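You operate a simulated robot arm through the tools that you are given. There is no shell and no other tool.

The job below is to be done with a simulated robot arm. You get a single attempt, and the scene is never put back.

JOB
Put things in order on the top of the small bench. At the end: the grey short came from the top of the small bench stands on top of the pane; the blue wax block (marked "Air") from the top of the small bench stands where the grey short came stood; the grey wedge block stands where the blue wax block stood; the jar from the top of the small bench is in the clear tub; whatever was shut is shut again. Leave all else as you found it, and nothing knocked over.

The check looks at the end state, three seconds after you hand in, the way a careful person would. Anything else that was tipped, shoved, dropped, spilled or broken makes it a failure.

ROBOT AND FRAMES
A 6-joint arm with a two-finger gripper, fixed in place. Base frame: the origin is at the foot of the arm, x ahead of it, y to its left, z up; the work surface is at about z = 0. Units: mm, degrees, N and s.
With the tool pointing down near the work surface it reaches from about 180 to 480 mm from the base axis. Its first joint turns from -66.0 to 66.0 degrees. Payload 1.76 kg.
The tool frame sits at the grasp point between the pads (the TCP): z along the fingers, y along the line on which they close. The tips reach 29 mm beyond it. Largest opening 82 mm; the body of the gripper starts 58 mm behind the TCP.
Orientation is told as [roll, pitch, yaw] about the base's x, y, z axes, in that order, counted from this pose: with the fingers straight down and closing along the base's y, the tool's x points along the base's -x, its y along +y and its z along -z.

CONTROLS
- The arm moves only by the tool servo_tool. Its argument "motion" is a list of rows, each a list of 3 entries, a list of its own where there are three numbers: the turn, a rotation vector about the tool's x, y, z in degrees, then the shift along the tool's x, y, z in mm, then the gripper command, from -1 (shut) to 1 (fully open), values between in proportion. In form: [[[rx, ry, rz], [dx, dy, dz], hand], ...]. A call has 1 to 20 rows; each row shifts and turns the commanded pose from where the row before left it, along the tool's axes as they then stand. A row lasts 0.2 s, in which the tool goes at most 50 mm and 8.6 degrees; a call with a longer step from one row to the next is refused whole, and so is a gripper value outside its range. Where a pose cannot be reached the arm comes as near as it can. A force on the tool above 40 N (or 10 N above the force at the start of the call, whichever is more), or a blocked arm, ends the call early, and 0.2 s more pass. The fingers move at their own pace and stop on an object; they squeeze with about 20 N. The grip force told is the motor's: it shows also when the fingers shut on nothing. Time passes only in rows, and 0.2 s behind the last, so rows that do not move let the fingers close. It gives the time, the measured TCP pose, the force on the tool (base axes), the opening and the grip force at its end, in the units of the frame above (readings bear some noise), with the torque about the TCP (base axes, N m) and any sound that the robot's microphone picked up, and new pictures: "show" is both (left out), scene, wrist or none.
- Cameras (640 x 400 px; columns grow to the right, rows downward): "scene" is fixed at [78, 336.7, 420.7]; the picture's right is [-0.51, -0.86, 0.00], its down [-0.52, 0.31, -0.79] and it looks along [0.69, -0.40, -0.61] (base axes); focal length 214 px, centre (320, 200). "wrist" rides on the gripper at [79, 4, -89] in the tool frame; the picture's right is [-0.05, 1.00, 0.00], its down [-0.71, -0.04, -0.71] and it looks along [-0.71, -0.04, 0.71] (tool axes); focal length 256 px, centre (320, 200). There is no depth. A picture from a camera that has moved, and an enlarged one, comes with that camera's place and axes in the base frame and with its lens. The place of the scene camera against the robot may be out by one fixed shift of up to 25 mm in any direction.
- enlarge(camera, box): a new picture of the part [left, top, right, bottom] of that camera's present view, enlarged. The clock stands still meanwhile.
- finish_job(): hands the job in; it is judged then, once.

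Places have to be worked out from the pictures, the camera data and where the tool is seen. Open the gripper and draw the arm clear of the work before you hand the job in, unless the task says otherwise.

The tools are called after ">>>" as name(argument=value, ...) on one line, values as JSON. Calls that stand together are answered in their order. servo_tool: Moves the arm, as the interface text tells. Its arguments: {"type":"object","properties":{"motion":{"type":"array","items":{"type":"array"}},"show":{"type":"string","enum":["both","scene","wrist","none"]}},"required":["motion"]} The other tools are called the same way: enlarge (camera, box) takes an enlarged picture of a part of a camera's view; finish_job () hands the job in.

At the start:

```text
clock: 0.0
tool_pos: [237.9, 44.8, 332.1]
orientation: [0.0, -0.1, 0.0]
force: [-0.1, 0.7, -0.5]
moment: [-0.01, 0.0, -0.02]
grip_width: 81.9
grip_force: 0.0
```

scene: 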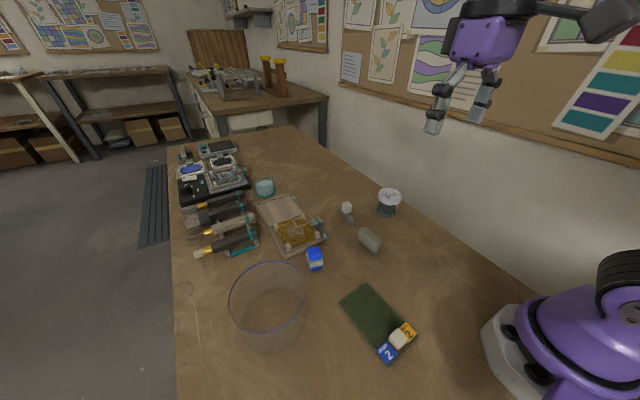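
wrist: 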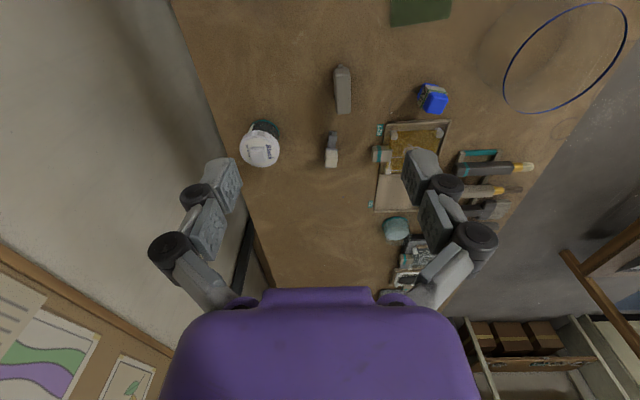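

I'll start by looking closely at both camera views to identify the objects.

>>> enlarge(camera="scene", box=[240, 170, 440, 295])

>>> enlarge(camera="scene", box=[220, 250, 440, 388])

>>> enlarge(camera="wrist", box=[220, 50, 480, 212])

>>> enlarge(camera="scene", box=[160, 130, 320, 260])

```text
3.20 times, centred on (340, 232) of scene
camera zoom: at [78.0, 336.7, 420.7], right [-0.51, -0.86, 0.0], down [-0.52, 0.31, -0.79], along [0.69, -0.4, -0.61], focal length 686 px, centre (256, 96)
```

zoom: 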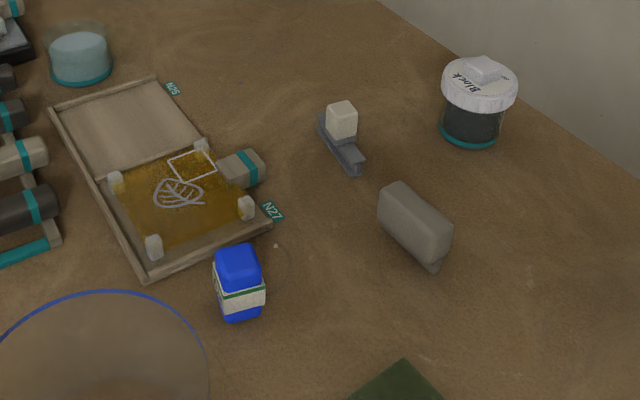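

```text
2.90 times, centred on (330, 319) of scene
camera zoom: at [78.0, 336.7, 420.7], right [-0.51, -0.86, 0.0], down [-0.52, 0.31, -0.79], along [0.69, -0.4, -0.61], focal length 622 px, centre (291, -145)
```

zoom: 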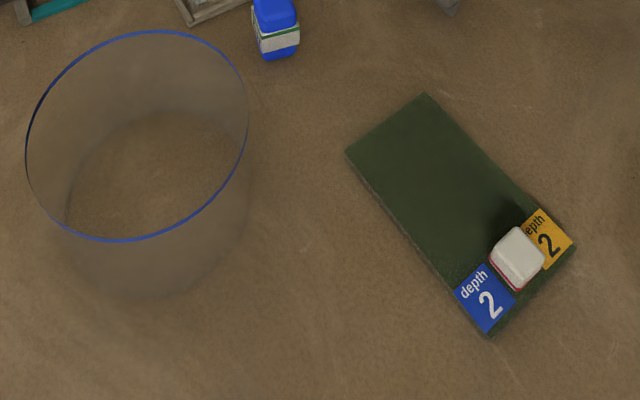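

```text
2.46 times, centred on (350, 131) of wrist
camera zoom: at [159.1, 49.3, 421.4], right [0.05, 1.0, 0.0], down [0.7, -0.04, 0.71], along [0.71, -0.04, -0.7], focal length 630 px, centre (246, 370)
```

zoom: 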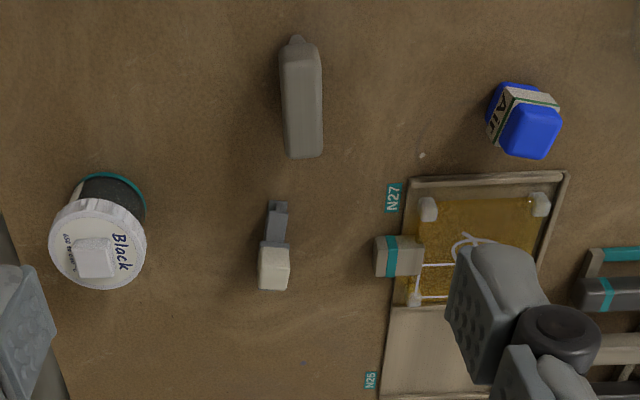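

```text
3.08 times, centred on (240, 195) of scene
camera zoom: at [78.0, 336.7, 420.7], right [-0.51, -0.86, 0.0], down [-0.52, 0.31, -0.79], along [0.69, -0.4, -0.61], focal length 660 px, centre (566, 215)
```

zoom: 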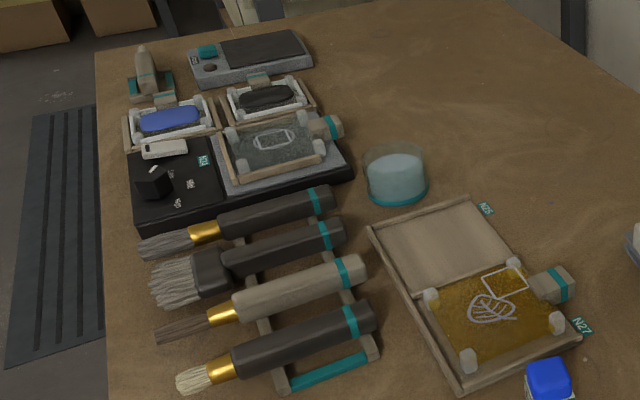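

The bench holds a came-like strip with a cream cube, a grey block, the blue "Air" block, a lidded jar, a green slab with depth tags and a tub. I'll lower the wrist camera for a closer look at the candidates.

>>> servo_tool(motion=[[[0, 0, 0], [0, 0, 40], 1], [[0, 0, 0], [0, 0, 40], 1], [[0, 0, 0], [0, 5, 40], 1], [[0, 0, 0], [0, 5, 30], 1], [[0, 0, 0], [0, 0, 0], 1]], show="both")

```text
clock: 1.2
tool_pos: [237.4, 55.3, 181.8]
orientation: [0.0, -0.3, 0.0]
force: [0.8, 0.1, 0.4]
moment: [0.0, -0.01, 0.0]
grip_width: 81.9
grip_force: 0.0
camera wrist: at [158.8, 58.9, 270.7], right [0.05, 1.0, 0.0], down [0.7, -0.04, 0.71], along [0.71, -0.04, -0.7], focal length 256 px, centre (320, 200)
```

scene: 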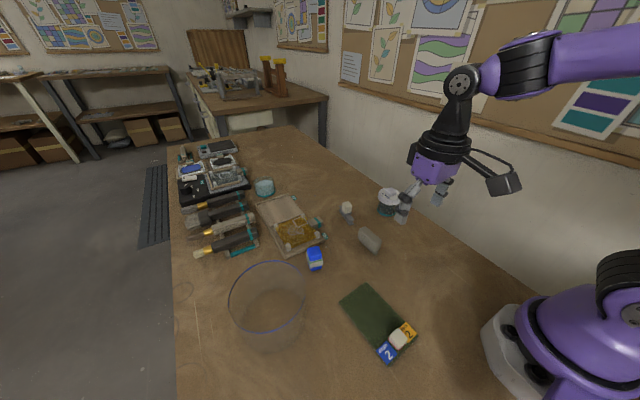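
wrist: 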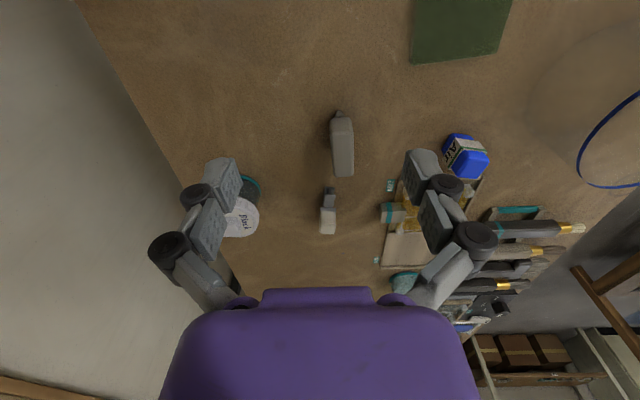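

>>> enlarge(camera="wrist", box=[300, 95, 380, 245])

>>> enlarge(camera="wrist", box=[370, 120, 530, 300])

>>> enlarge(camera="scene", box=[320, 190, 400, 260])

>>> enlarge(camera="scene", box=[360, 305, 430, 370])

```text
2.67 times, centred on (340, 170) of wrist
camera zoom: at [158.8, 58.9, 270.7], right [0.05, 1.0, 0.0], down [0.7, -0.04, 0.71], along [0.71, -0.04, -0.7], focal length 683 px, centre (267, 280)
```

zoom: 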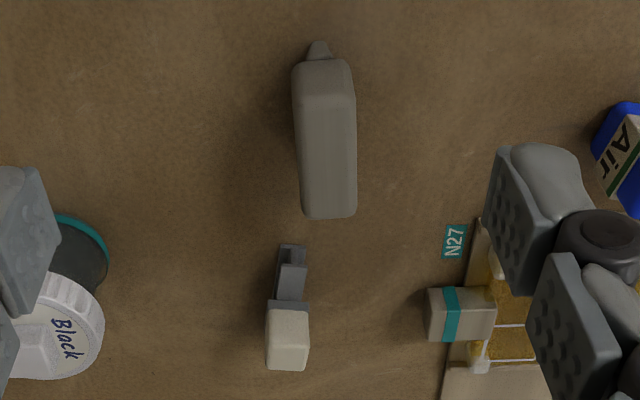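

```text
2.22 times, centred on (450, 210) of wrist
camera zoom: at [158.8, 58.9, 270.7], right [0.05, 1.0, 0.0], down [0.7, -0.04, 0.71], along [0.71, -0.04, -0.7], focal length 569 px, centre (31, 178)
```

zoom: 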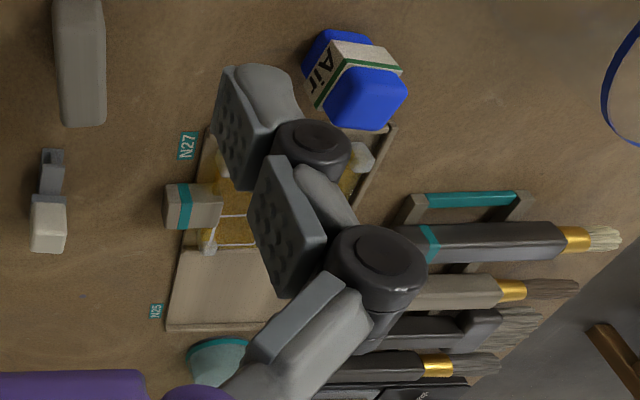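

```text
5.71 times, centred on (360, 225) of scene
camera zoom: at [78.0, 336.7, 420.7], right [-0.51, -0.86, 0.0], down [-0.52, 0.31, -0.79], along [0.69, -0.4, -0.61], focal length 1226 px, centre (91, 57)
```

zoom: 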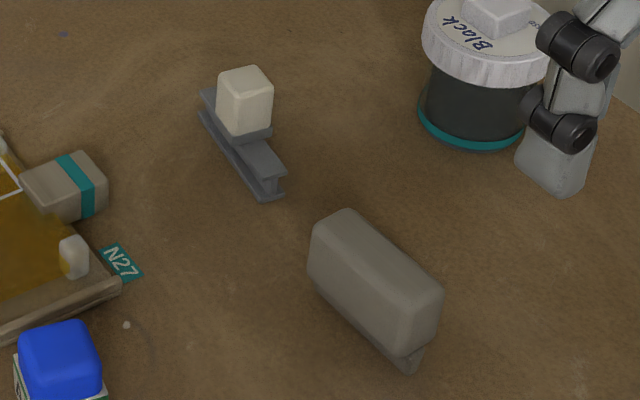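

```text
6.15 times, centred on (395, 338) of scene
camera zoom: at [78.0, 336.7, 420.7], right [-0.51, -0.86, 0.0], down [-0.52, 0.31, -0.79], along [0.69, -0.4, -0.61], focal length 1320 px, centre (-142, -646)
```

zoom: 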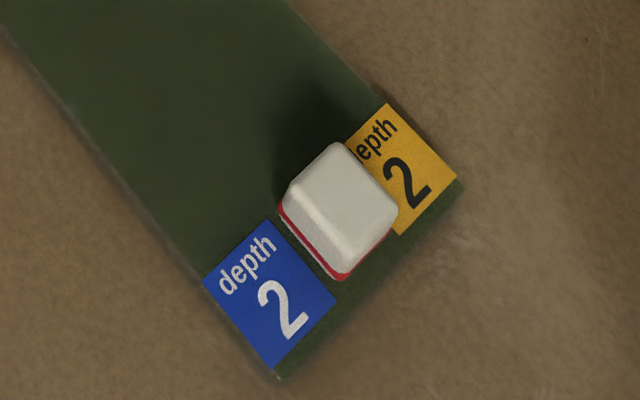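

The came is an I-profile strip with a cream grip at one end, and the grey block looks like it stands on a keel. I need to see the green slab and the amber plate better, so I'll move left.

>>> servo_tool(motion=[[[0, 0, 0], [10, 40, 0], 1], [[0, 0, 0], [10, 40, 0], 1], [[0, 0, 0], [10, 40, 0], 1], [[0, 0, 0], [0, 20, 0], 1], [[0, 0, 0], [0, 0, 0], 1]], show="wrist")

```text
clock: 2.4
tool_pos: [208.6, 196.2, 180.3]
orientation: [0.0, -0.2, 0.1]
force: [0.3, 0.8, -0.1]
moment: [-0.01, -0.03, 0.02]
grip_width: 82.0
grip_force: 0.0
camera wrist: at [128.4, 200.1, 270.1], right [0.05, 1.0, 0.0], down [0.7, -0.04, 0.71], along [0.71, -0.04, -0.7], focal length 256 px, centre (320, 200)
```

wrist: 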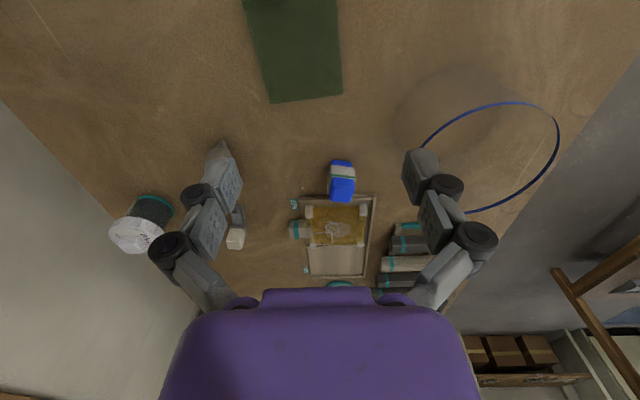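

>>> enlarge(camera="wrist", box=[280, 150, 400, 290])

>>> enlarge(camera="wrist", box=[220, 0, 380, 110])

>>> enlarge(camera="scene", box=[250, 190, 335, 275])

```text
2.86 times, centred on (340, 220) of wrist
camera zoom: at [128.4, 200.1, 270.1], right [0.05, 1.0, 0.0], down [0.7, -0.04, 0.71], along [0.71, -0.04, -0.7], focal length 731 px, centre (263, 143)
```

zoom: 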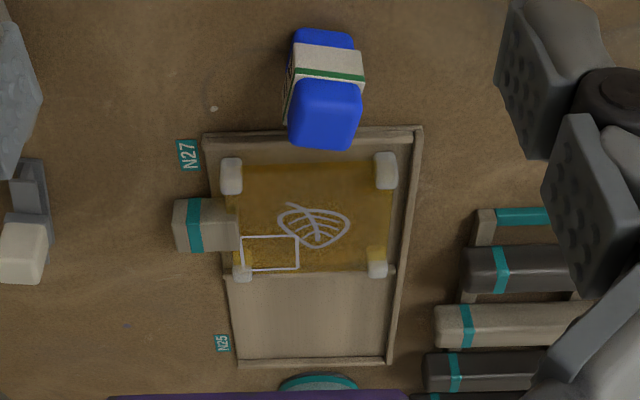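

```text
3.64 times, centred on (300, 55) of wrist
camera zoom: at [128.4, 200.1, 270.1], right [0.05, 1.0, 0.0], down [0.7, -0.04, 0.71], along [0.71, -0.04, -0.7], focal length 931 px, centre (393, 727)
```

zoom: 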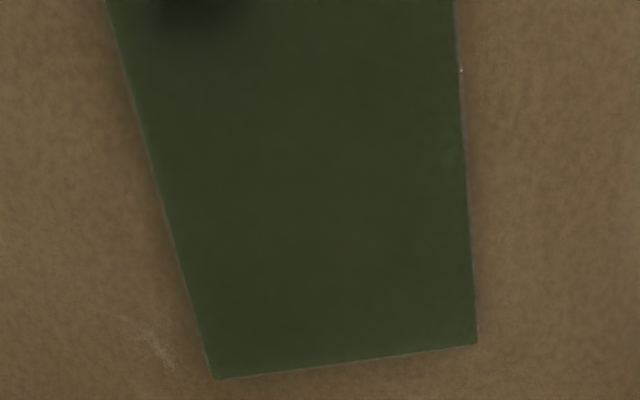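

```text
4.71 times, centred on (292, 232) of scene
camera zoom: at [78.0, 336.7, 420.7], right [-0.51, -0.86, 0.0], down [-0.52, 0.31, -0.79], along [0.69, -0.4, -0.61], focal length 1009 px, centre (449, 47)
```

zoom: 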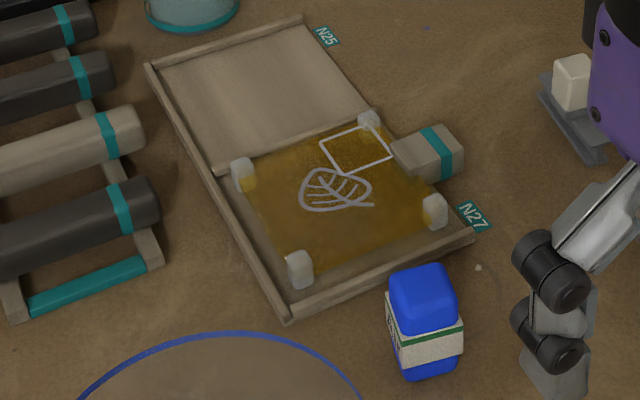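

The amber leaf plate sits in a numbered tray partly beyond reach, while the green slab lies well within reach. I'll turn the wrist to look across the green slab and the blue block from the side.

>>> servo_tool(motion=[[[0, 0, 0], [0, -45, 0], 1], [[0, 0, 0], [0, -45, 0], 1], [[0, 0, -8.5], [0, -10, 0], 1], [[0, 0, -8.5], [0, 0, 0], 1], [[0, 0, -8.5], [0, 0, 0], 1], [[0, 0, -8.5], [0, 0, 0], 1], [[0, 0, -8.5], [0, 0, 0], 1], [[0, 0, -8.5], [0, 0, 0], 1], [[0, 0, -8.5], [0, 0, 0], 1], [[0, 0, -8.5], [0, 0, 0], 1], [[0, 0, -8.5], [0, 0, 0], 1], [[0, 0, -8.5], [0, 0, 0], 1], [[0, 0, -5], [0, 0, 0], 1], [[0, 0, 0], [0, 0, 0], 1]], show="both")

```text
clock: 5.4
tool_pos: [209.0, 94.8, 182.1]
orientation: [-0.2, 0.0, 90.1]
force: [-0.5, 0.0, -0.9]
moment: [-0.04, 0.01, 0.02]
grip_width: 81.8
grip_force: 0.1
camera wrist: at [204.9, 15.4, 271.7], right [-1.0, 0.05, 0.0], down [0.03, 0.71, 0.71], along [0.04, 0.71, -0.71], focal length 256 px, centre (320, 200)
```

scene: 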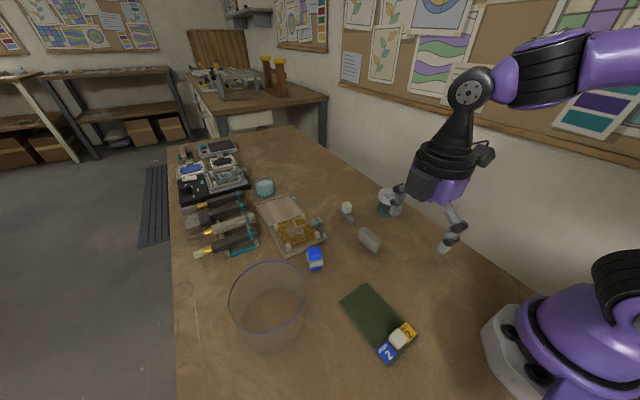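
wrist: 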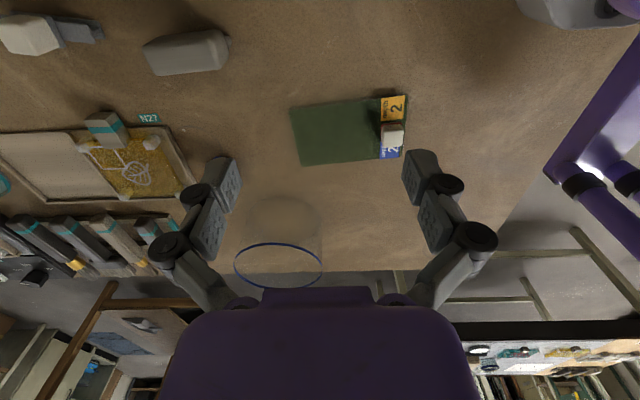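

>>> enlarge(camera="wrist", box=[270, 80, 430, 180])

>>> enlarge(camera="wrist", box=[0, 0, 240, 150])

>>> enlarge(camera="wrist", box=[0, 100, 200, 225])

>>> enlarge(camera="wrist", box=[220, 180, 340, 300])

```text
4.00 times, centred on (350, 130) of wrist
camera zoom: at [204.9, 15.4, 271.7], right [-1.0, 0.05, 0.0], down [0.03, 0.71, 0.71], along [0.04, 0.71, -0.71], focal length 1024 px, centre (200, 480)
```

zoom: 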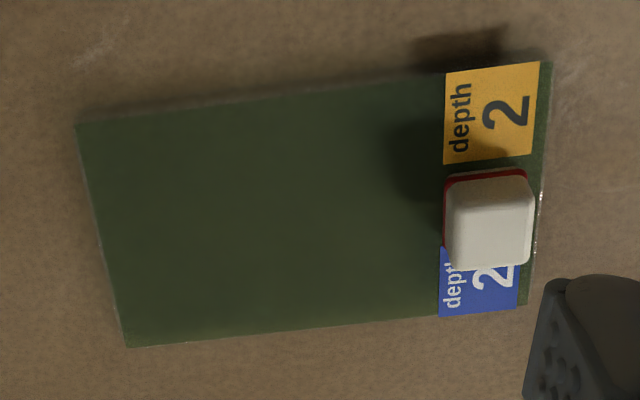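

```text
2.67 times, centred on (120, 75) of wrist
camera zoom: at [204.9, 15.4, 271.7], right [-1.0, 0.05, 0.0], down [0.03, 0.71, 0.71], along [0.04, 0.71, -0.71], focal length 683 px, centre (853, 533)
```

zoom: 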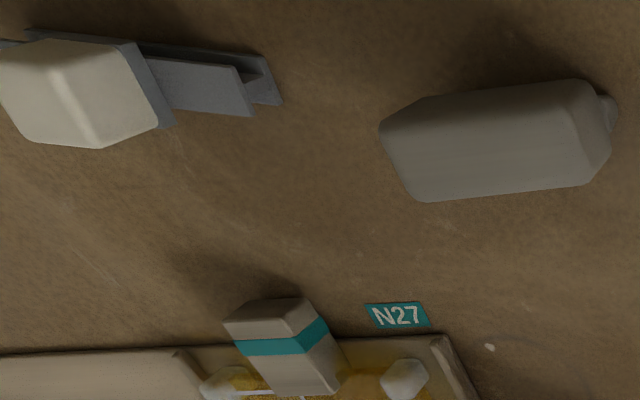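

```text
3.20 times, centred on (100, 162) of wrist
camera zoom: at [204.9, 15.4, 271.7], right [-1.0, 0.05, 0.0], down [0.03, 0.71, 0.71], along [0.04, 0.71, -0.71], focal length 819 px, centre (1024, 320)
```

zoom: 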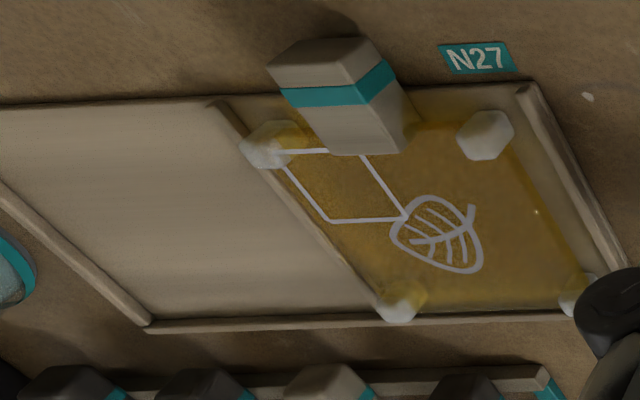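

```text
3.33 times, centred on (280, 240) of wrist
camera zoom: at [204.9, 15.4, 271.7], right [-1.0, 0.05, 0.0], down [0.03, 0.71, 0.71], along [0.04, 0.71, -0.71], focal length 853 px, centre (453, 67)
```

zoom: 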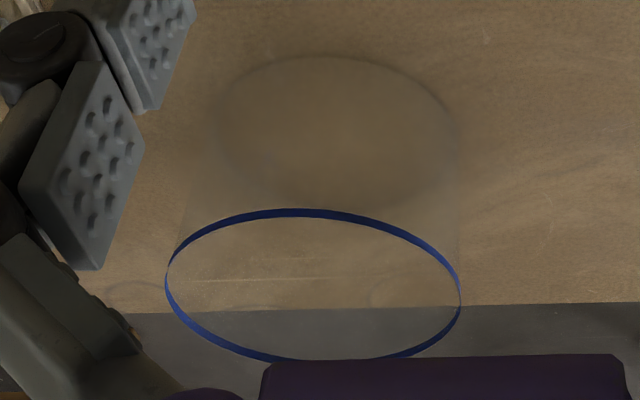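

The green slab looks like a dark sheet with gleaming edges and a white grip. I'll move closer to the wedge-like block and the came to see their real shapes.

>>> servo_tool(motion=[[[0, 0, 0], [30, -30, 10], 1], [[0, 0, 0], [30, -30, 10], 1], [[0, 0, 0], [25, -30, 20], 1], [[0, 0, 0], [20, -20, 20], 1], [[0, 0, 0], [0, 0, 0], 1], [[0, 0, 0], [0, 0, 0], 1]], show="both")

```text
clock: 6.8
tool_pos: [319.0, -10.5, 120.9]
orientation: [-0.2, -0.1, 90.0]
force: [0.3, -0.9, -0.8]
moment: [-0.02, 0.03, 0.03]
grip_width: 82.1
grip_force: 0.1
camera wrist: at [314.8, -90.0, 211.1], right [-1.0, 0.05, 0.0], down [0.04, 0.71, 0.71], along [0.04, 0.71, -0.71], focal length 256 px, centre (320, 200)
```

scene: 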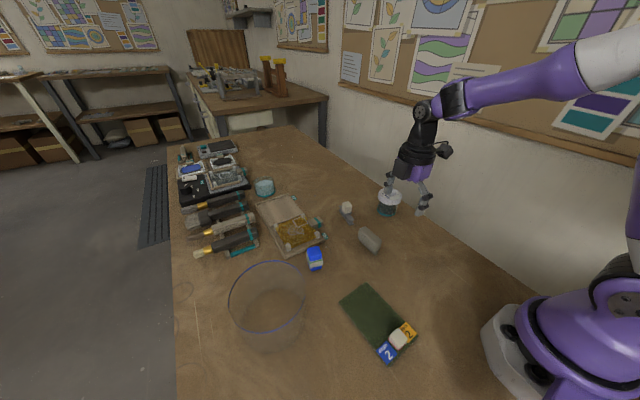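
wrist: 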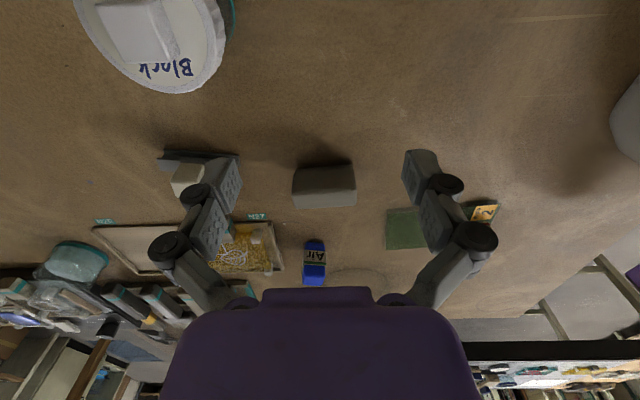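

>>> enlarge(camera="wrist", box=[270, 140, 380, 220])

>>> enlarge(camera="wrist", box=[140, 130, 260, 220])

>>> enlarge(camera="wrist", box=[70, 0, 260, 110])

```text
5.00 times, centred on (325, 180) of wrist
camera zoom: at [314.8, -90.0, 211.1], right [-1.0, 0.05, 0.0], down [0.04, 0.71, 0.71], along [0.04, 0.71, -0.71], focal length 1280 px, centre (295, 300)
```

zoom: 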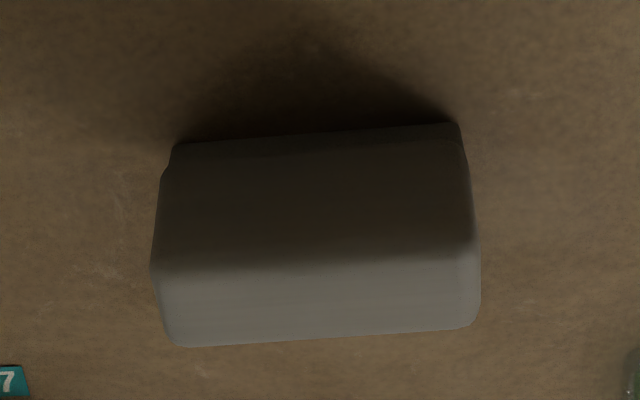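

```text
4.44 times, centred on (200, 175) of wrist
camera zoom: at [314.8, -90.0, 211.1], right [-1.0, 0.05, 0.0], down [0.04, 0.71, 0.71], along [0.04, 0.71, -0.71], focal length 1138 px, centre (853, 311)
```

zoom: 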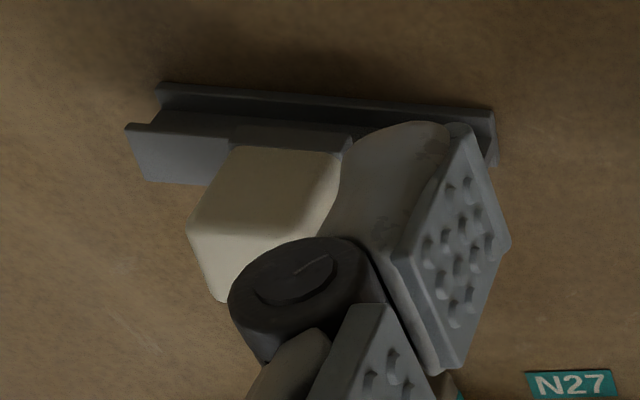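

```text
3.37 times, centred on (165, 55) of wrist
camera zoom: at [314.8, -90.0, 211.1], right [-1.0, 0.05, 0.0], down [0.04, 0.71, 0.71], along [0.04, 0.71, -0.71], focal length 862 px, centre (842, 688)
```

zoom: 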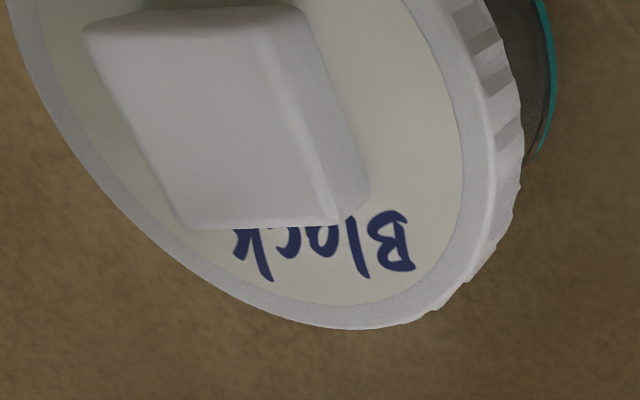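

The came (I-profile with cream grip), grey loaf-shaped block and lidded "Black" jar are clear now. Before deciding which object is "the pane", I'll examine the flat pieces and the far trays at high magnification.

>>> enlarge(camera="scene", box=[170, 135, 260, 200])

>>> enlarge(camera="scene", box=[260, 205, 330, 255])

>>> enlarge(camera="scene", box=[335, 280, 425, 370])

>>> enlarge(camera="scene", box=[185, 60, 335, 135])

```text
6.15 times, centred on (215, 168) of scene
camera zoom: at [78.0, 336.7, 420.7], right [-0.51, -0.86, 0.0], down [-0.52, 0.31, -0.79], along [0.69, -0.4, -0.61], focal length 1320 px, centre (966, 400)
```

zoom: 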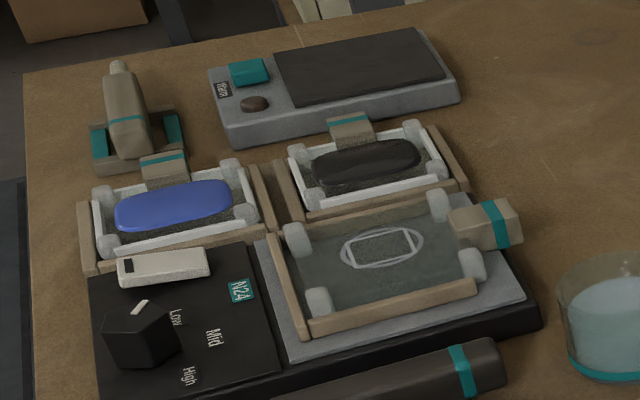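

```text
8.00 times, centred on (295, 230) of scene
camera zoom: at [78.0, 336.7, 420.7], right [-0.51, -0.86, 0.0], down [-0.52, 0.31, -0.79], along [0.69, -0.4, -0.61], focal length 1716 px, centre (520, -40)
```

zoom: 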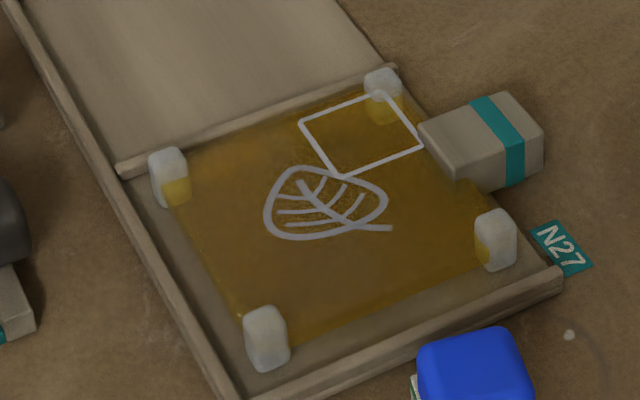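

```text
4.44 times, centred on (380, 325) of scene
camera zoom: at [78.0, 336.7, 420.7], right [-0.51, -0.86, 0.0], down [-0.52, 0.31, -0.79], along [0.69, -0.4, -0.61], focal length 953 px, centre (53, -356)
```

zoom: 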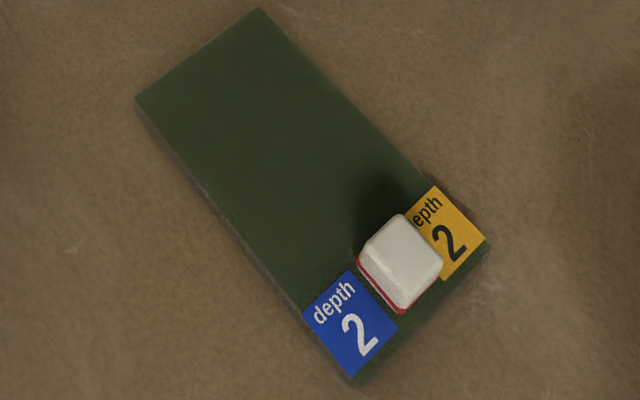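

```text
4.27 times, centred on (260, 98) of scene
camera zoom: at [78.0, 336.7, 420.7], right [-0.51, -0.86, 0.0], down [-0.52, 0.31, -0.79], along [0.69, -0.4, -0.61], focal length 915 px, centre (576, 637)
```

zoom: 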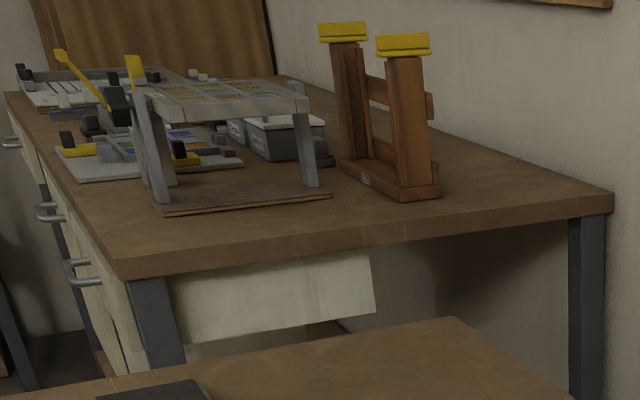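

I need to know whether the green slab is glass, so I'll bring the wrist camera low beside it and zoom in on its edges and grip.

>>> servo_tool(motion=[[[0, 0, 0], [-10, 35, 0], 1], [[0, 0, 0], [-10, 35, 0], 1], [[0, 0, 0], [-10, 35, 0], 1], [[0, 0, 0], [-10, 15, 15], 1], [[0, 0, 0], [0, 0, 10], 1], [[0, 0, 0], [0, 0, 0], 1]], show="wrist")

```text
clock: 8.2
tool_pos: [197.6, 32.2, 96.8]
orientation: [-0.2, 0.0, 90.1]
force: [-0.1, 0.3, 0.1]
moment: [0.02, 0.0, 0.02]
grip_width: 82.2
grip_force: 0.0
camera wrist: at [194.0, -47.6, 186.4], right [-1.0, 0.05, 0.0], down [0.04, 0.71, 0.71], along [0.04, 0.71, -0.71], focal length 256 px, centre (320, 200)
```

wrist: 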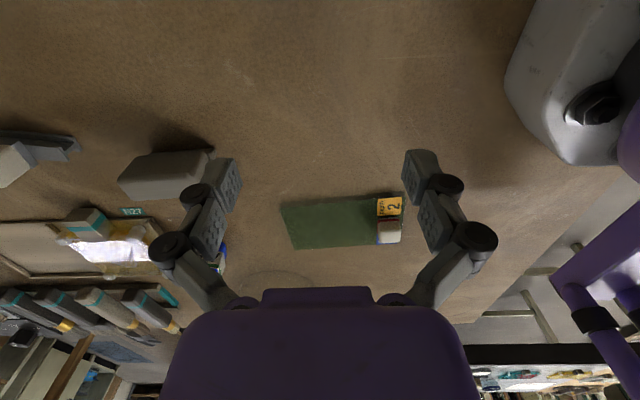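

>>> enlarge(camera="wrist", box=[275, 185, 410, 260])

>>> enlarge(camera="wrist", box=[40, 190, 200, 290])

>>> enlarge(camera="wrist", box=[0, 110, 250, 215])

```text
4.74 times, centred on (342, 222) of wrist
camera zoom: at [194.0, -47.6, 186.4], right [-1.0, 0.05, 0.0], down [0.04, 0.71, 0.71], along [0.04, 0.71, -0.71], focal length 1214 px, centre (213, 93)
```

zoom: 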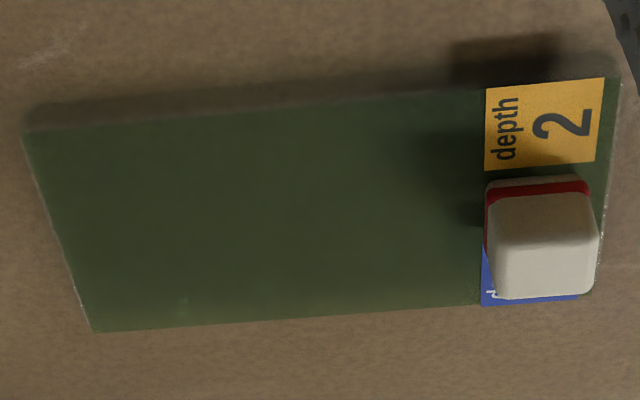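

```text
4.00 times, centred on (120, 240) of wrist
camera zoom: at [194.0, -47.6, 186.4], right [-1.0, 0.05, 0.0], down [0.04, 0.71, 0.71], along [0.04, 0.71, -0.71], focal length 1024 px, centre (1120, 40)
```

zoom: 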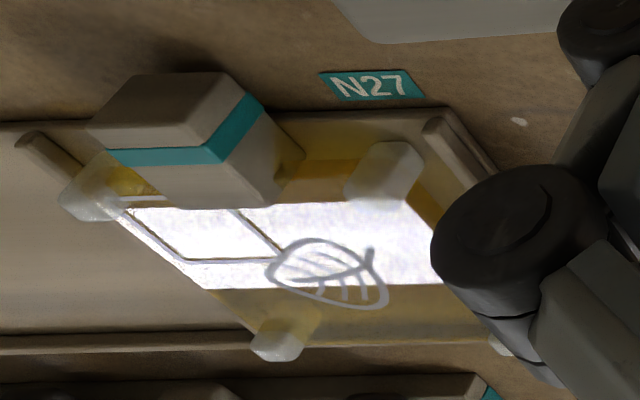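

```text
2.56 times, centred on (125, 162) of wrist
camera zoom: at [194.0, -47.6, 186.4], right [-1.0, 0.05, 0.0], down [0.04, 0.71, 0.71], along [0.04, 0.71, -0.71], focal length 655 px, centre (819, 296)
```

zoom: 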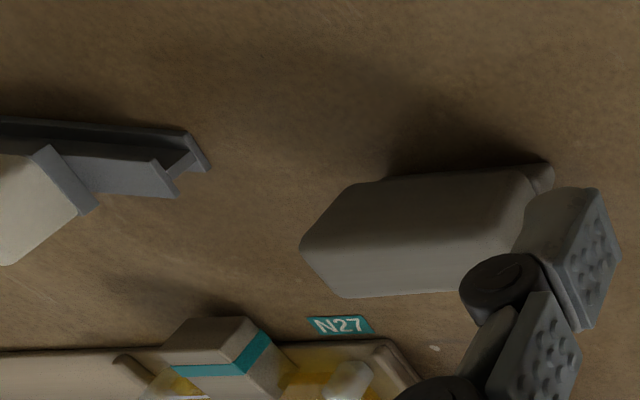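

All six named things map one-to-one onto the six props inside the reachable zone, so I take the green slab (glass tint "depth 2") as the pane; the amber plate's centre is at about 508 mm, out of reach. I'll turn the wrist back to yaw 0 and view the came accurately.

>>> servo_tool(motion=[[[0, 0, 0], [-5, -30, -20], 1], [[0, 0, 0], [-6, -30, -23], 1], [[0, 0, 0], [-6, -26, 0], 1], [[0, 0, 0], [-6, -26, 0], 1], [[0, 0, 8.5], [0, 0, 0], 1], [[0, 0, 8.5], [0, 0, 0], 1], [[0, 0, 8.5], [0, 0, 0], 1], [[0, 0, 8.5], [0, 0, 0], 1], [[0, 0, 8.5], [0, 0, 0], 1], [[0, 0, 8.5], [0, 0, 0], 1], [[0, 0, 8.5], [0, 0, 0], 1], [[0, 0, 8.5], [0, 0, 0], 1], [[0, 0, 8.5], [0, 0, 0], 1], [[0, 0, 8.5], [0, 0, 0], 1], [[0, 0, 5], [0, 0, 0], 1], [[0, 0, 0], [0, 0, 0], 1], [[0, 0, 0], [0, 0, 0], 1]], show="wrist")

```text
clock: 11.8
tool_pos: [311.1, 52.4, 142.3]
orientation: [0.0, -0.2, -0.1]
force: [-0.5, 0.2, 0.3]
moment: [-0.02, 0.0, 0.0]
grip_width: 81.9
grip_force: 0.0
camera wrist: at [231.4, 57.0, 229.4], right [0.05, 1.0, 0.0], down [0.7, -0.04, 0.71], along [0.71, -0.04, -0.7], focal length 256 px, centre (320, 200)
```

wrist: 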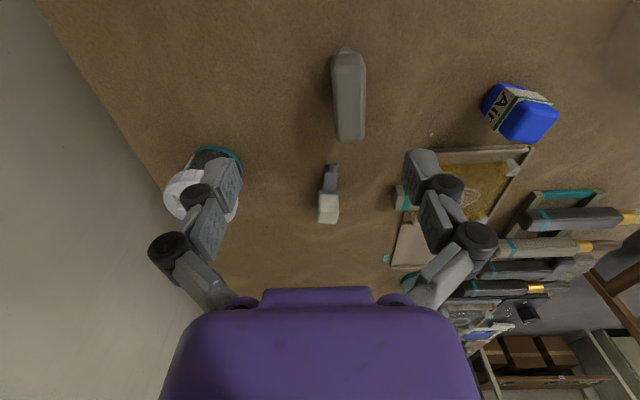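

>>> enlarge(camera="wrist", box=[280, 150, 380, 235])

>>> enlarge(camera="wrist", box=[300, 35, 400, 150])

>>> enlarge(camera="wrist", box=[460, 70, 580, 155])

```text
4.71 times, centred on (330, 192) of wrist
camera zoom: at [231.4, 57.0, 229.4], right [0.05, 1.0, 0.0], down [0.7, -0.04, 0.71], along [0.71, -0.04, -0.7], focal length 1205 px, centre (273, 235)
```

zoom: 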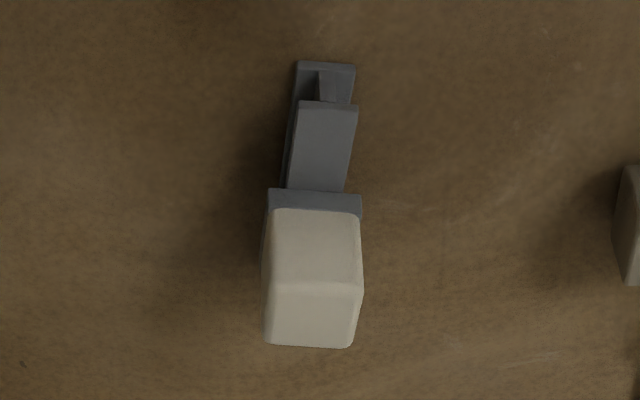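

```text
3.48 times, centred on (350, 92) of wrist
camera zoom: at [231.4, 57.0, 229.4], right [0.05, 1.0, 0.0], down [0.7, -0.04, 0.71], along [0.71, -0.04, -0.7], focal length 890 px, centre (216, 574)
```

zoom: 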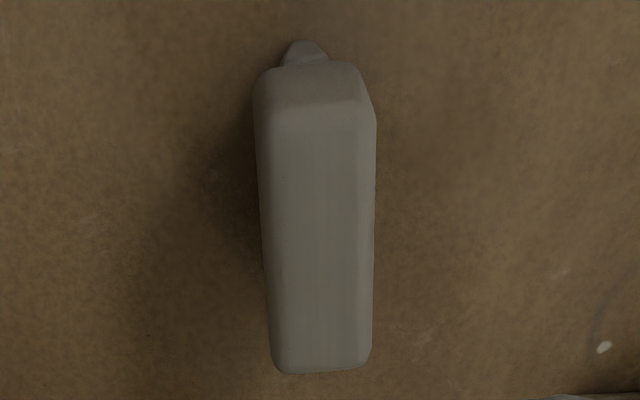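

```text
4.71 times, centred on (520, 112) of wrist
camera zoom: at [231.4, 57.0, 229.4], right [0.05, 1.0, 0.0], down [0.7, -0.04, 0.71], along [0.71, -0.04, -0.7], focal length 1205 px, centre (-621, 612)
```

zoom: 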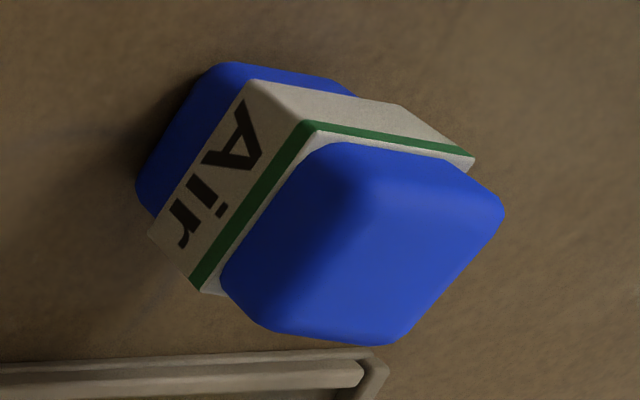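

From two views the came spans x≈403–473 (centre ≈440, 55, yaw ≈ -8°, 16 mm high) with its cream grip at z≈22–46. I'll go above it, align, and check before descending.

>>> servo_tool(motion=[[[0, 0, 0], [-43, 0, 0], 1], [[0, 0, 0], [-43, 2, 0], 1], [[0, 0, 0], [-43, 0, 0], 1], [[0, 0, 8], [0, 0, 0], 1], [[0, 0, 0], [0, 0, 30], 1], [[0, 0, 0], [0, 0, 12], 1], [[0, 0, 0], [0, 0, 0], 1]], show="both")

```text
clock: 13.4
tool_pos: [439.9, 55.0, 98.4]
orientation: [0.0, -0.3, -7.9]
force: [-0.7, 0.0, -0.8]
moment: [0.01, -0.03, -0.02]
grip_width: 81.9
grip_force: 0.0
camera wrist: at [362.7, 69.9, 187.3], right [0.19, 0.98, 0.0], down [0.69, -0.14, 0.71], along [0.7, -0.14, -0.7], focal length 256 px, centre (320, 200)
```

scene: 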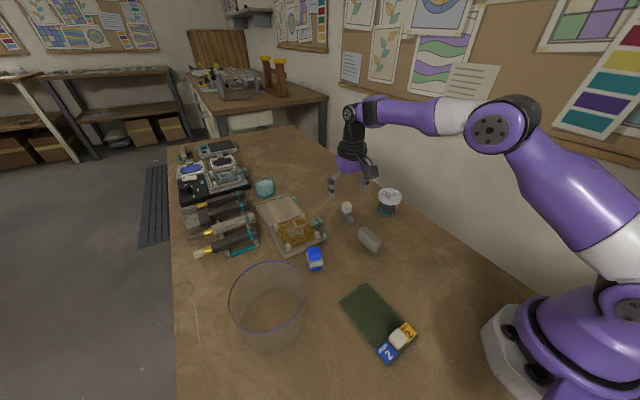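
wrist: 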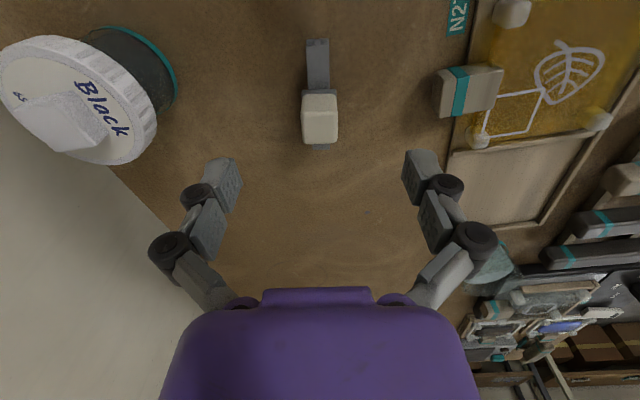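

>>> enlarge(camera="wrist", box=[270, 25, 380, 160])

>>> enlarge(camera="scene", box=[310, 160, 410, 240])

```text
2.96 times, centred on (325, 92) of wrist
camera zoom: at [362.7, 69.9, 187.3], right [0.19, 0.98, 0.0], down [0.69, -0.14, 0.71], along [0.7, -0.14, -0.7], focal length 758 px, centre (305, 518)
```

zoom: 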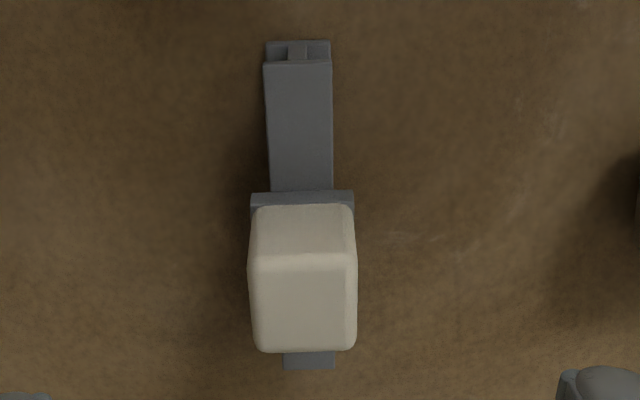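

```text
5.00 times, centred on (360, 200) of scene
camera zoom: at [78.0, 336.7, 420.7], right [-0.51, -0.86, 0.0], down [-0.52, 0.31, -0.79], along [0.69, -0.4, -0.61], focal length 1072 px, centre (120, 200)
```

zoom: 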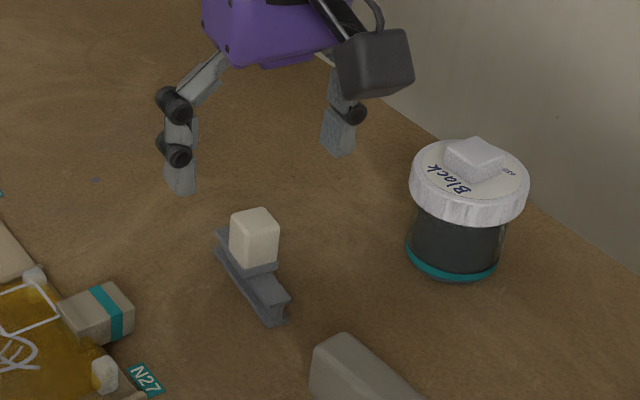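

Refined: came centre ≈ (442, 54), yaw ≈ -9°, grip centred on it. I descend to z≈36 with fingers either side of the grip and close.

>>> servo_tool(motion=[[[0, 0, 1], [-2, -1, 20], 1], [[0, 0, 0], [0, 0, 20], 1], [[0, 0, 0], [0, 0, 15], 1], [[0, 0, 0], [0, 0, 7], 1], [[0, 0, 0], [0, 0, 0], 1], [[0, 0, 0], [0, 0, 0], -0.5], [[0, 0, 0], [0, 0, 0], -1], [[0, 0, 0], [0, 0, 0], -1]], show="both")

```text
clock: 15.2
tool_pos: [442.3, 54.9, 36.8]
orientation: [0.0, -0.3, -9.1]
force: [-1.7, -0.8, 13.4]
moment: [-0.02, 0.15, 0.01]
grip_width: 20.9
grip_force: 20.0
camera wrist: at [364.5, 70.2, 125.9], right [0.21, 0.98, 0.0], down [0.69, -0.15, 0.71], along [0.69, -0.15, -0.7], focal length 256 px, centre (320, 200)
```

scene: 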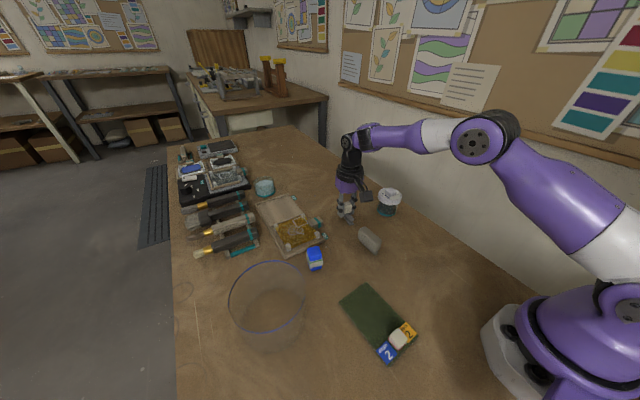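
wrist: 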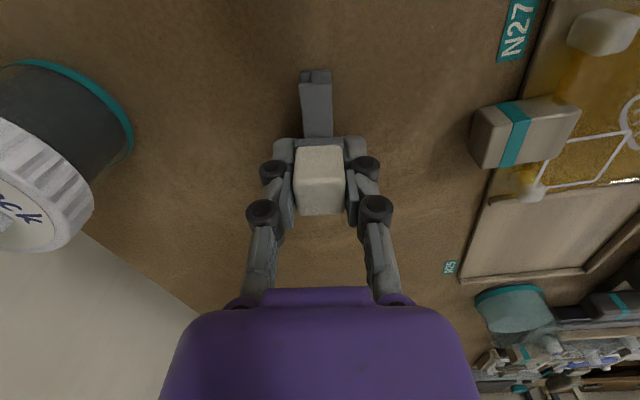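

The grip is held (20.9 mm, 20 N). I lift straight up slowly and check that the came comes with it.

>>> servo_tool(motion=[[[0, 0, 0], [0, 0, -5], -1], [[0, 0, 0], [0, 0, -10], -1], [[0, 0, 0], [0, 0, -20], -1], [[0, 0, 0], [0, 0, -30], -1], [[0, 0, 0], [0, 0, 0], -1]], show="both")

```text
clock: 16.4
tool_pos: [443.4, 53.8, 100.8]
orientation: [-0.1, -0.2, -9.0]
force: [0.5, 0.3, -1.3]
moment: [-0.02, 0.0, -0.03]
grip_width: 20.8
grip_force: 19.2
camera wrist: at [366.2, 70.6, 190.1], right [0.21, 0.98, 0.0], down [0.69, -0.15, 0.71], along [0.69, -0.15, -0.7], focal length 256 px, centre (320, 200)
```

scene: 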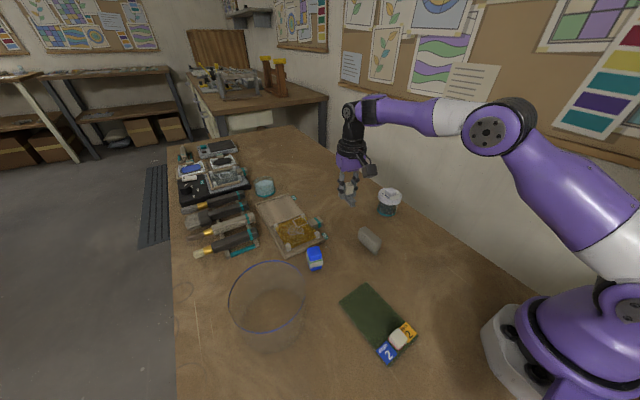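
wrist: 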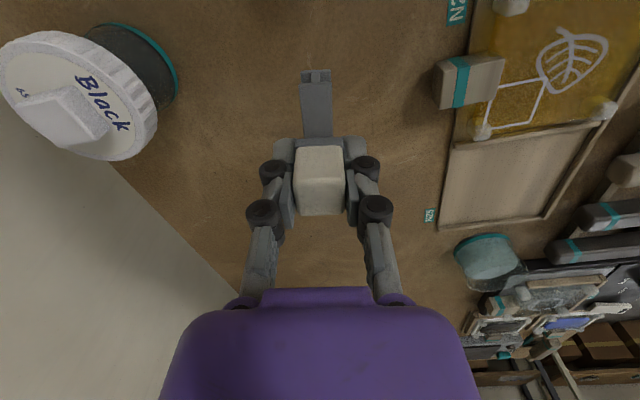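

The came is lifted cleanly (light, about 1 N). I raise it a bit more, carry it over to the green slab at about (196, 177) and align to the slab's +5° yaw.

>>> servo_tool(motion=[[[0, 0, 0], [0, 0, -25], -1], [[0, 0, 0], [37.6, 11.9, 0], -1], [[0, 0, 0], [37.6, 11.9, 0], -1], [[0, 0, 0], [37.6, 11.9, 0], -1], [[0, 0, 0], [37.6, 11.9, 0], -1], [[0, 0, 0], [37.6, 11.9, 0], -1], [[0, 0, 0], [37.6, 11.9, 0], -1], [[0, 0, 0], [37.6, 11.9, 0], -1], [[0, 0, -7], [0, 0, 0], -1], [[0, 0, -7], [0, 0, 0], -1], [[0, 0, 0], [0, 0, 0], -1]], show="both")

```text
clock: 18.8
tool_pos: [195.0, 178.5, 127.3]
orientation: [0.0, -0.2, 5.1]
force: [0.0, -0.1, -1.4]
moment: [0.04, 0.03, 0.02]
grip_width: 21.1
grip_force: 20.1
camera wrist: at [116.1, 174.5, 216.1], right [-0.04, 1.0, 0.0], down [0.7, 0.03, 0.71], along [0.71, 0.02, -0.7], focal length 256 px, centre (320, 200)
```

scene: 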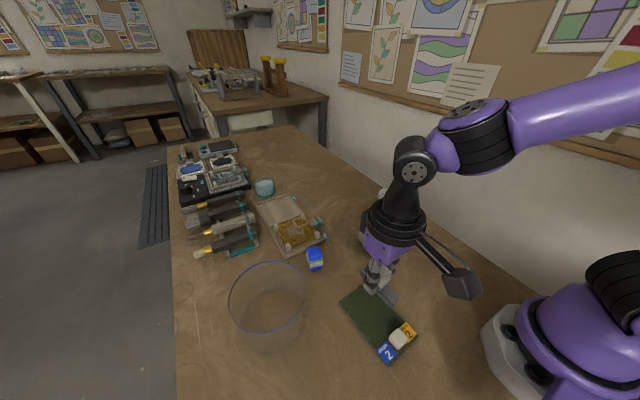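
wrist: 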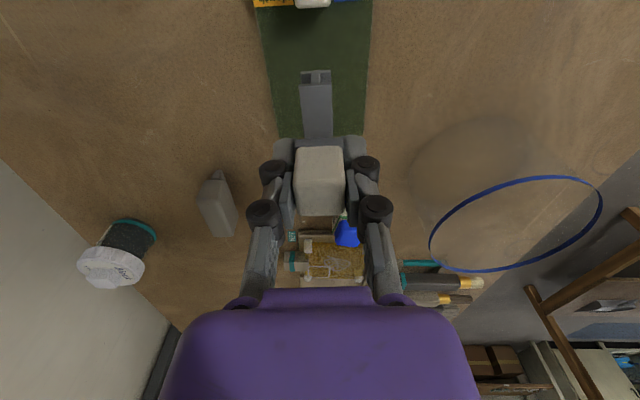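

The came hangs over the slab's free area (≈158–232 in x, clear of the white grip at x≤145). I lower toward the slab surface, then feel for contact in small steps.

>>> servo_tool(motion=[[[0, 0, 0], [0, -0.5, 30], -1], [[0, 0, 0], [0, 0, 30], -1], [[0, 0, 0], [0, 0, 16], -1], [[0, 0, 0], [0, 0, 4], -1], [[0, 0, 0], [0, 0, 0], -1]], show="both")

```text
clock: 20.0
tool_pos: [194.6, 177.5, 46.4]
orientation: [0.1, -0.2, 5.0]
force: [0.0, 0.0, -1.7]
moment: [-0.02, 0.0, 0.04]
grip_width: 20.7
grip_force: 20.5
camera wrist: at [115.2, 174.0, 134.8], right [-0.03, 1.0, 0.0], down [0.7, 0.02, 0.71], along [0.71, 0.02, -0.7], focal length 256 px, centre (320, 200)
```

scene: 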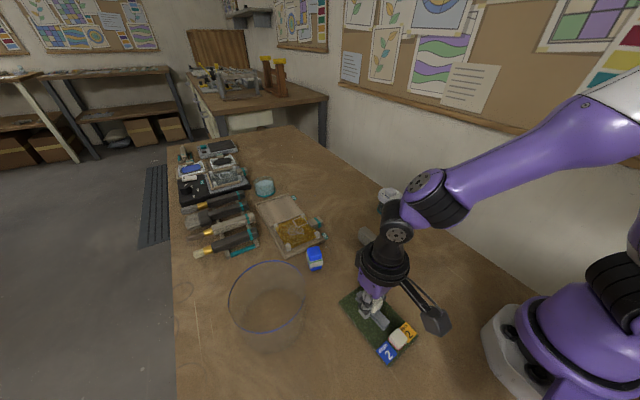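
wrist: 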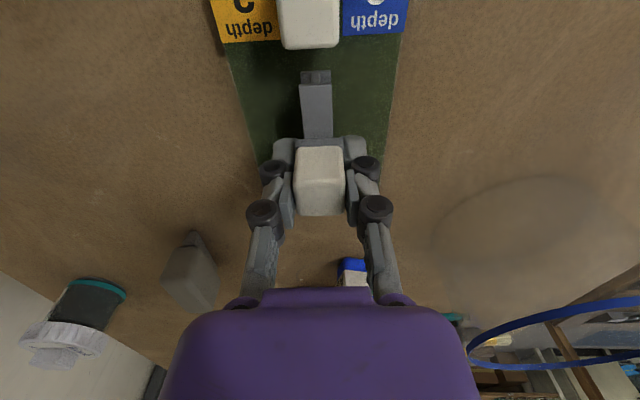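

Still free (no contact at z=46). I step down a little and watch the force.

>>> servo_tool(motion=[[[0, 0, 0], [0, 0, 1.5], -1], [[0, 0, 0], [0, 0, 1.5], -1], [[0, 0, 0], [0, 0, 0], -1]], show="none")

```text
clock: 20.8
tool_pos: [196.1, 177.9, 42.7]
orientation: [0.0, -0.1, 5.0]
force: [-3.2, -1.4, 14.9]
moment: [-0.04, 0.06, 0.02]
grip_width: 20.7
grip_force: 19.9
```

Contact felt (15 N) at z≈42.7: the came rests on the slab. I ease up slightly, open the fingers and rise.

>>> servo_tool(motion=[[[0, 0, 0], [0, 0, -0.7], -1], [[0, 0, 0], [0, 0, 0], -0.3], [[0, 0, 0], [0, 0, 0], 0.1], [[0, 0, 0], [0, 0, 0], 0.3], [[0, 0, 0], [0, 0, -10], 0.3], [[0, 0, 0], [0, 0, -30], 0.3], [[0, 0, 0], [0, 0, -40], 0.5], [[0, 0, 0], [0, 0, 0], 1]], show="both")

```text
clock: 22.6
tool_pos: [195.8, 177.8, 124.6]
orientation: [0.1, -0.2, 4.9]
force: [-0.4, 0.5, -0.1]
moment: [0.03, -0.01, -0.01]
grip_width: 81.7
grip_force: 0.2
camera wrist: at [116.5, 175.1, 213.1], right [-0.03, 1.0, 0.0], down [0.7, 0.02, 0.71], along [0.71, 0.02, -0.7], focal length 256 px, centre (320, 200)
```

scene: 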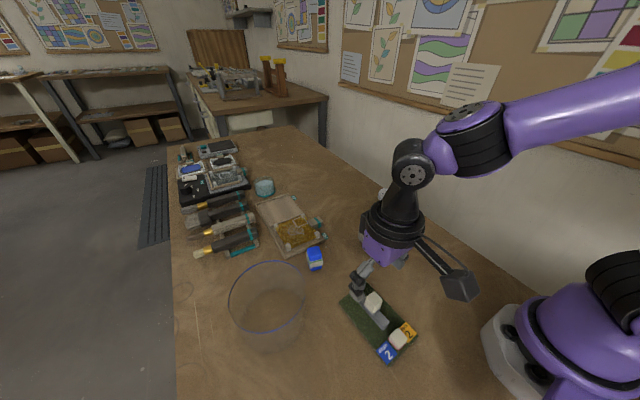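
wrist: 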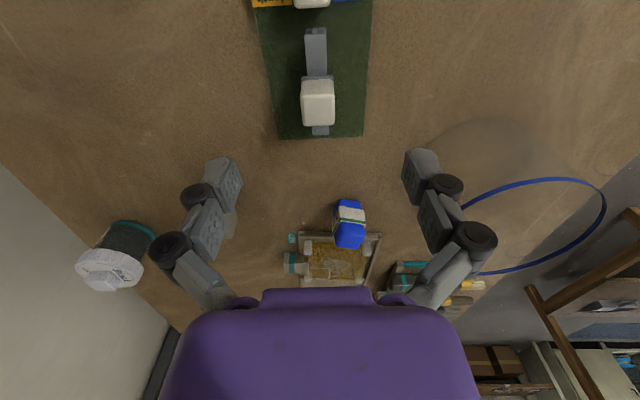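

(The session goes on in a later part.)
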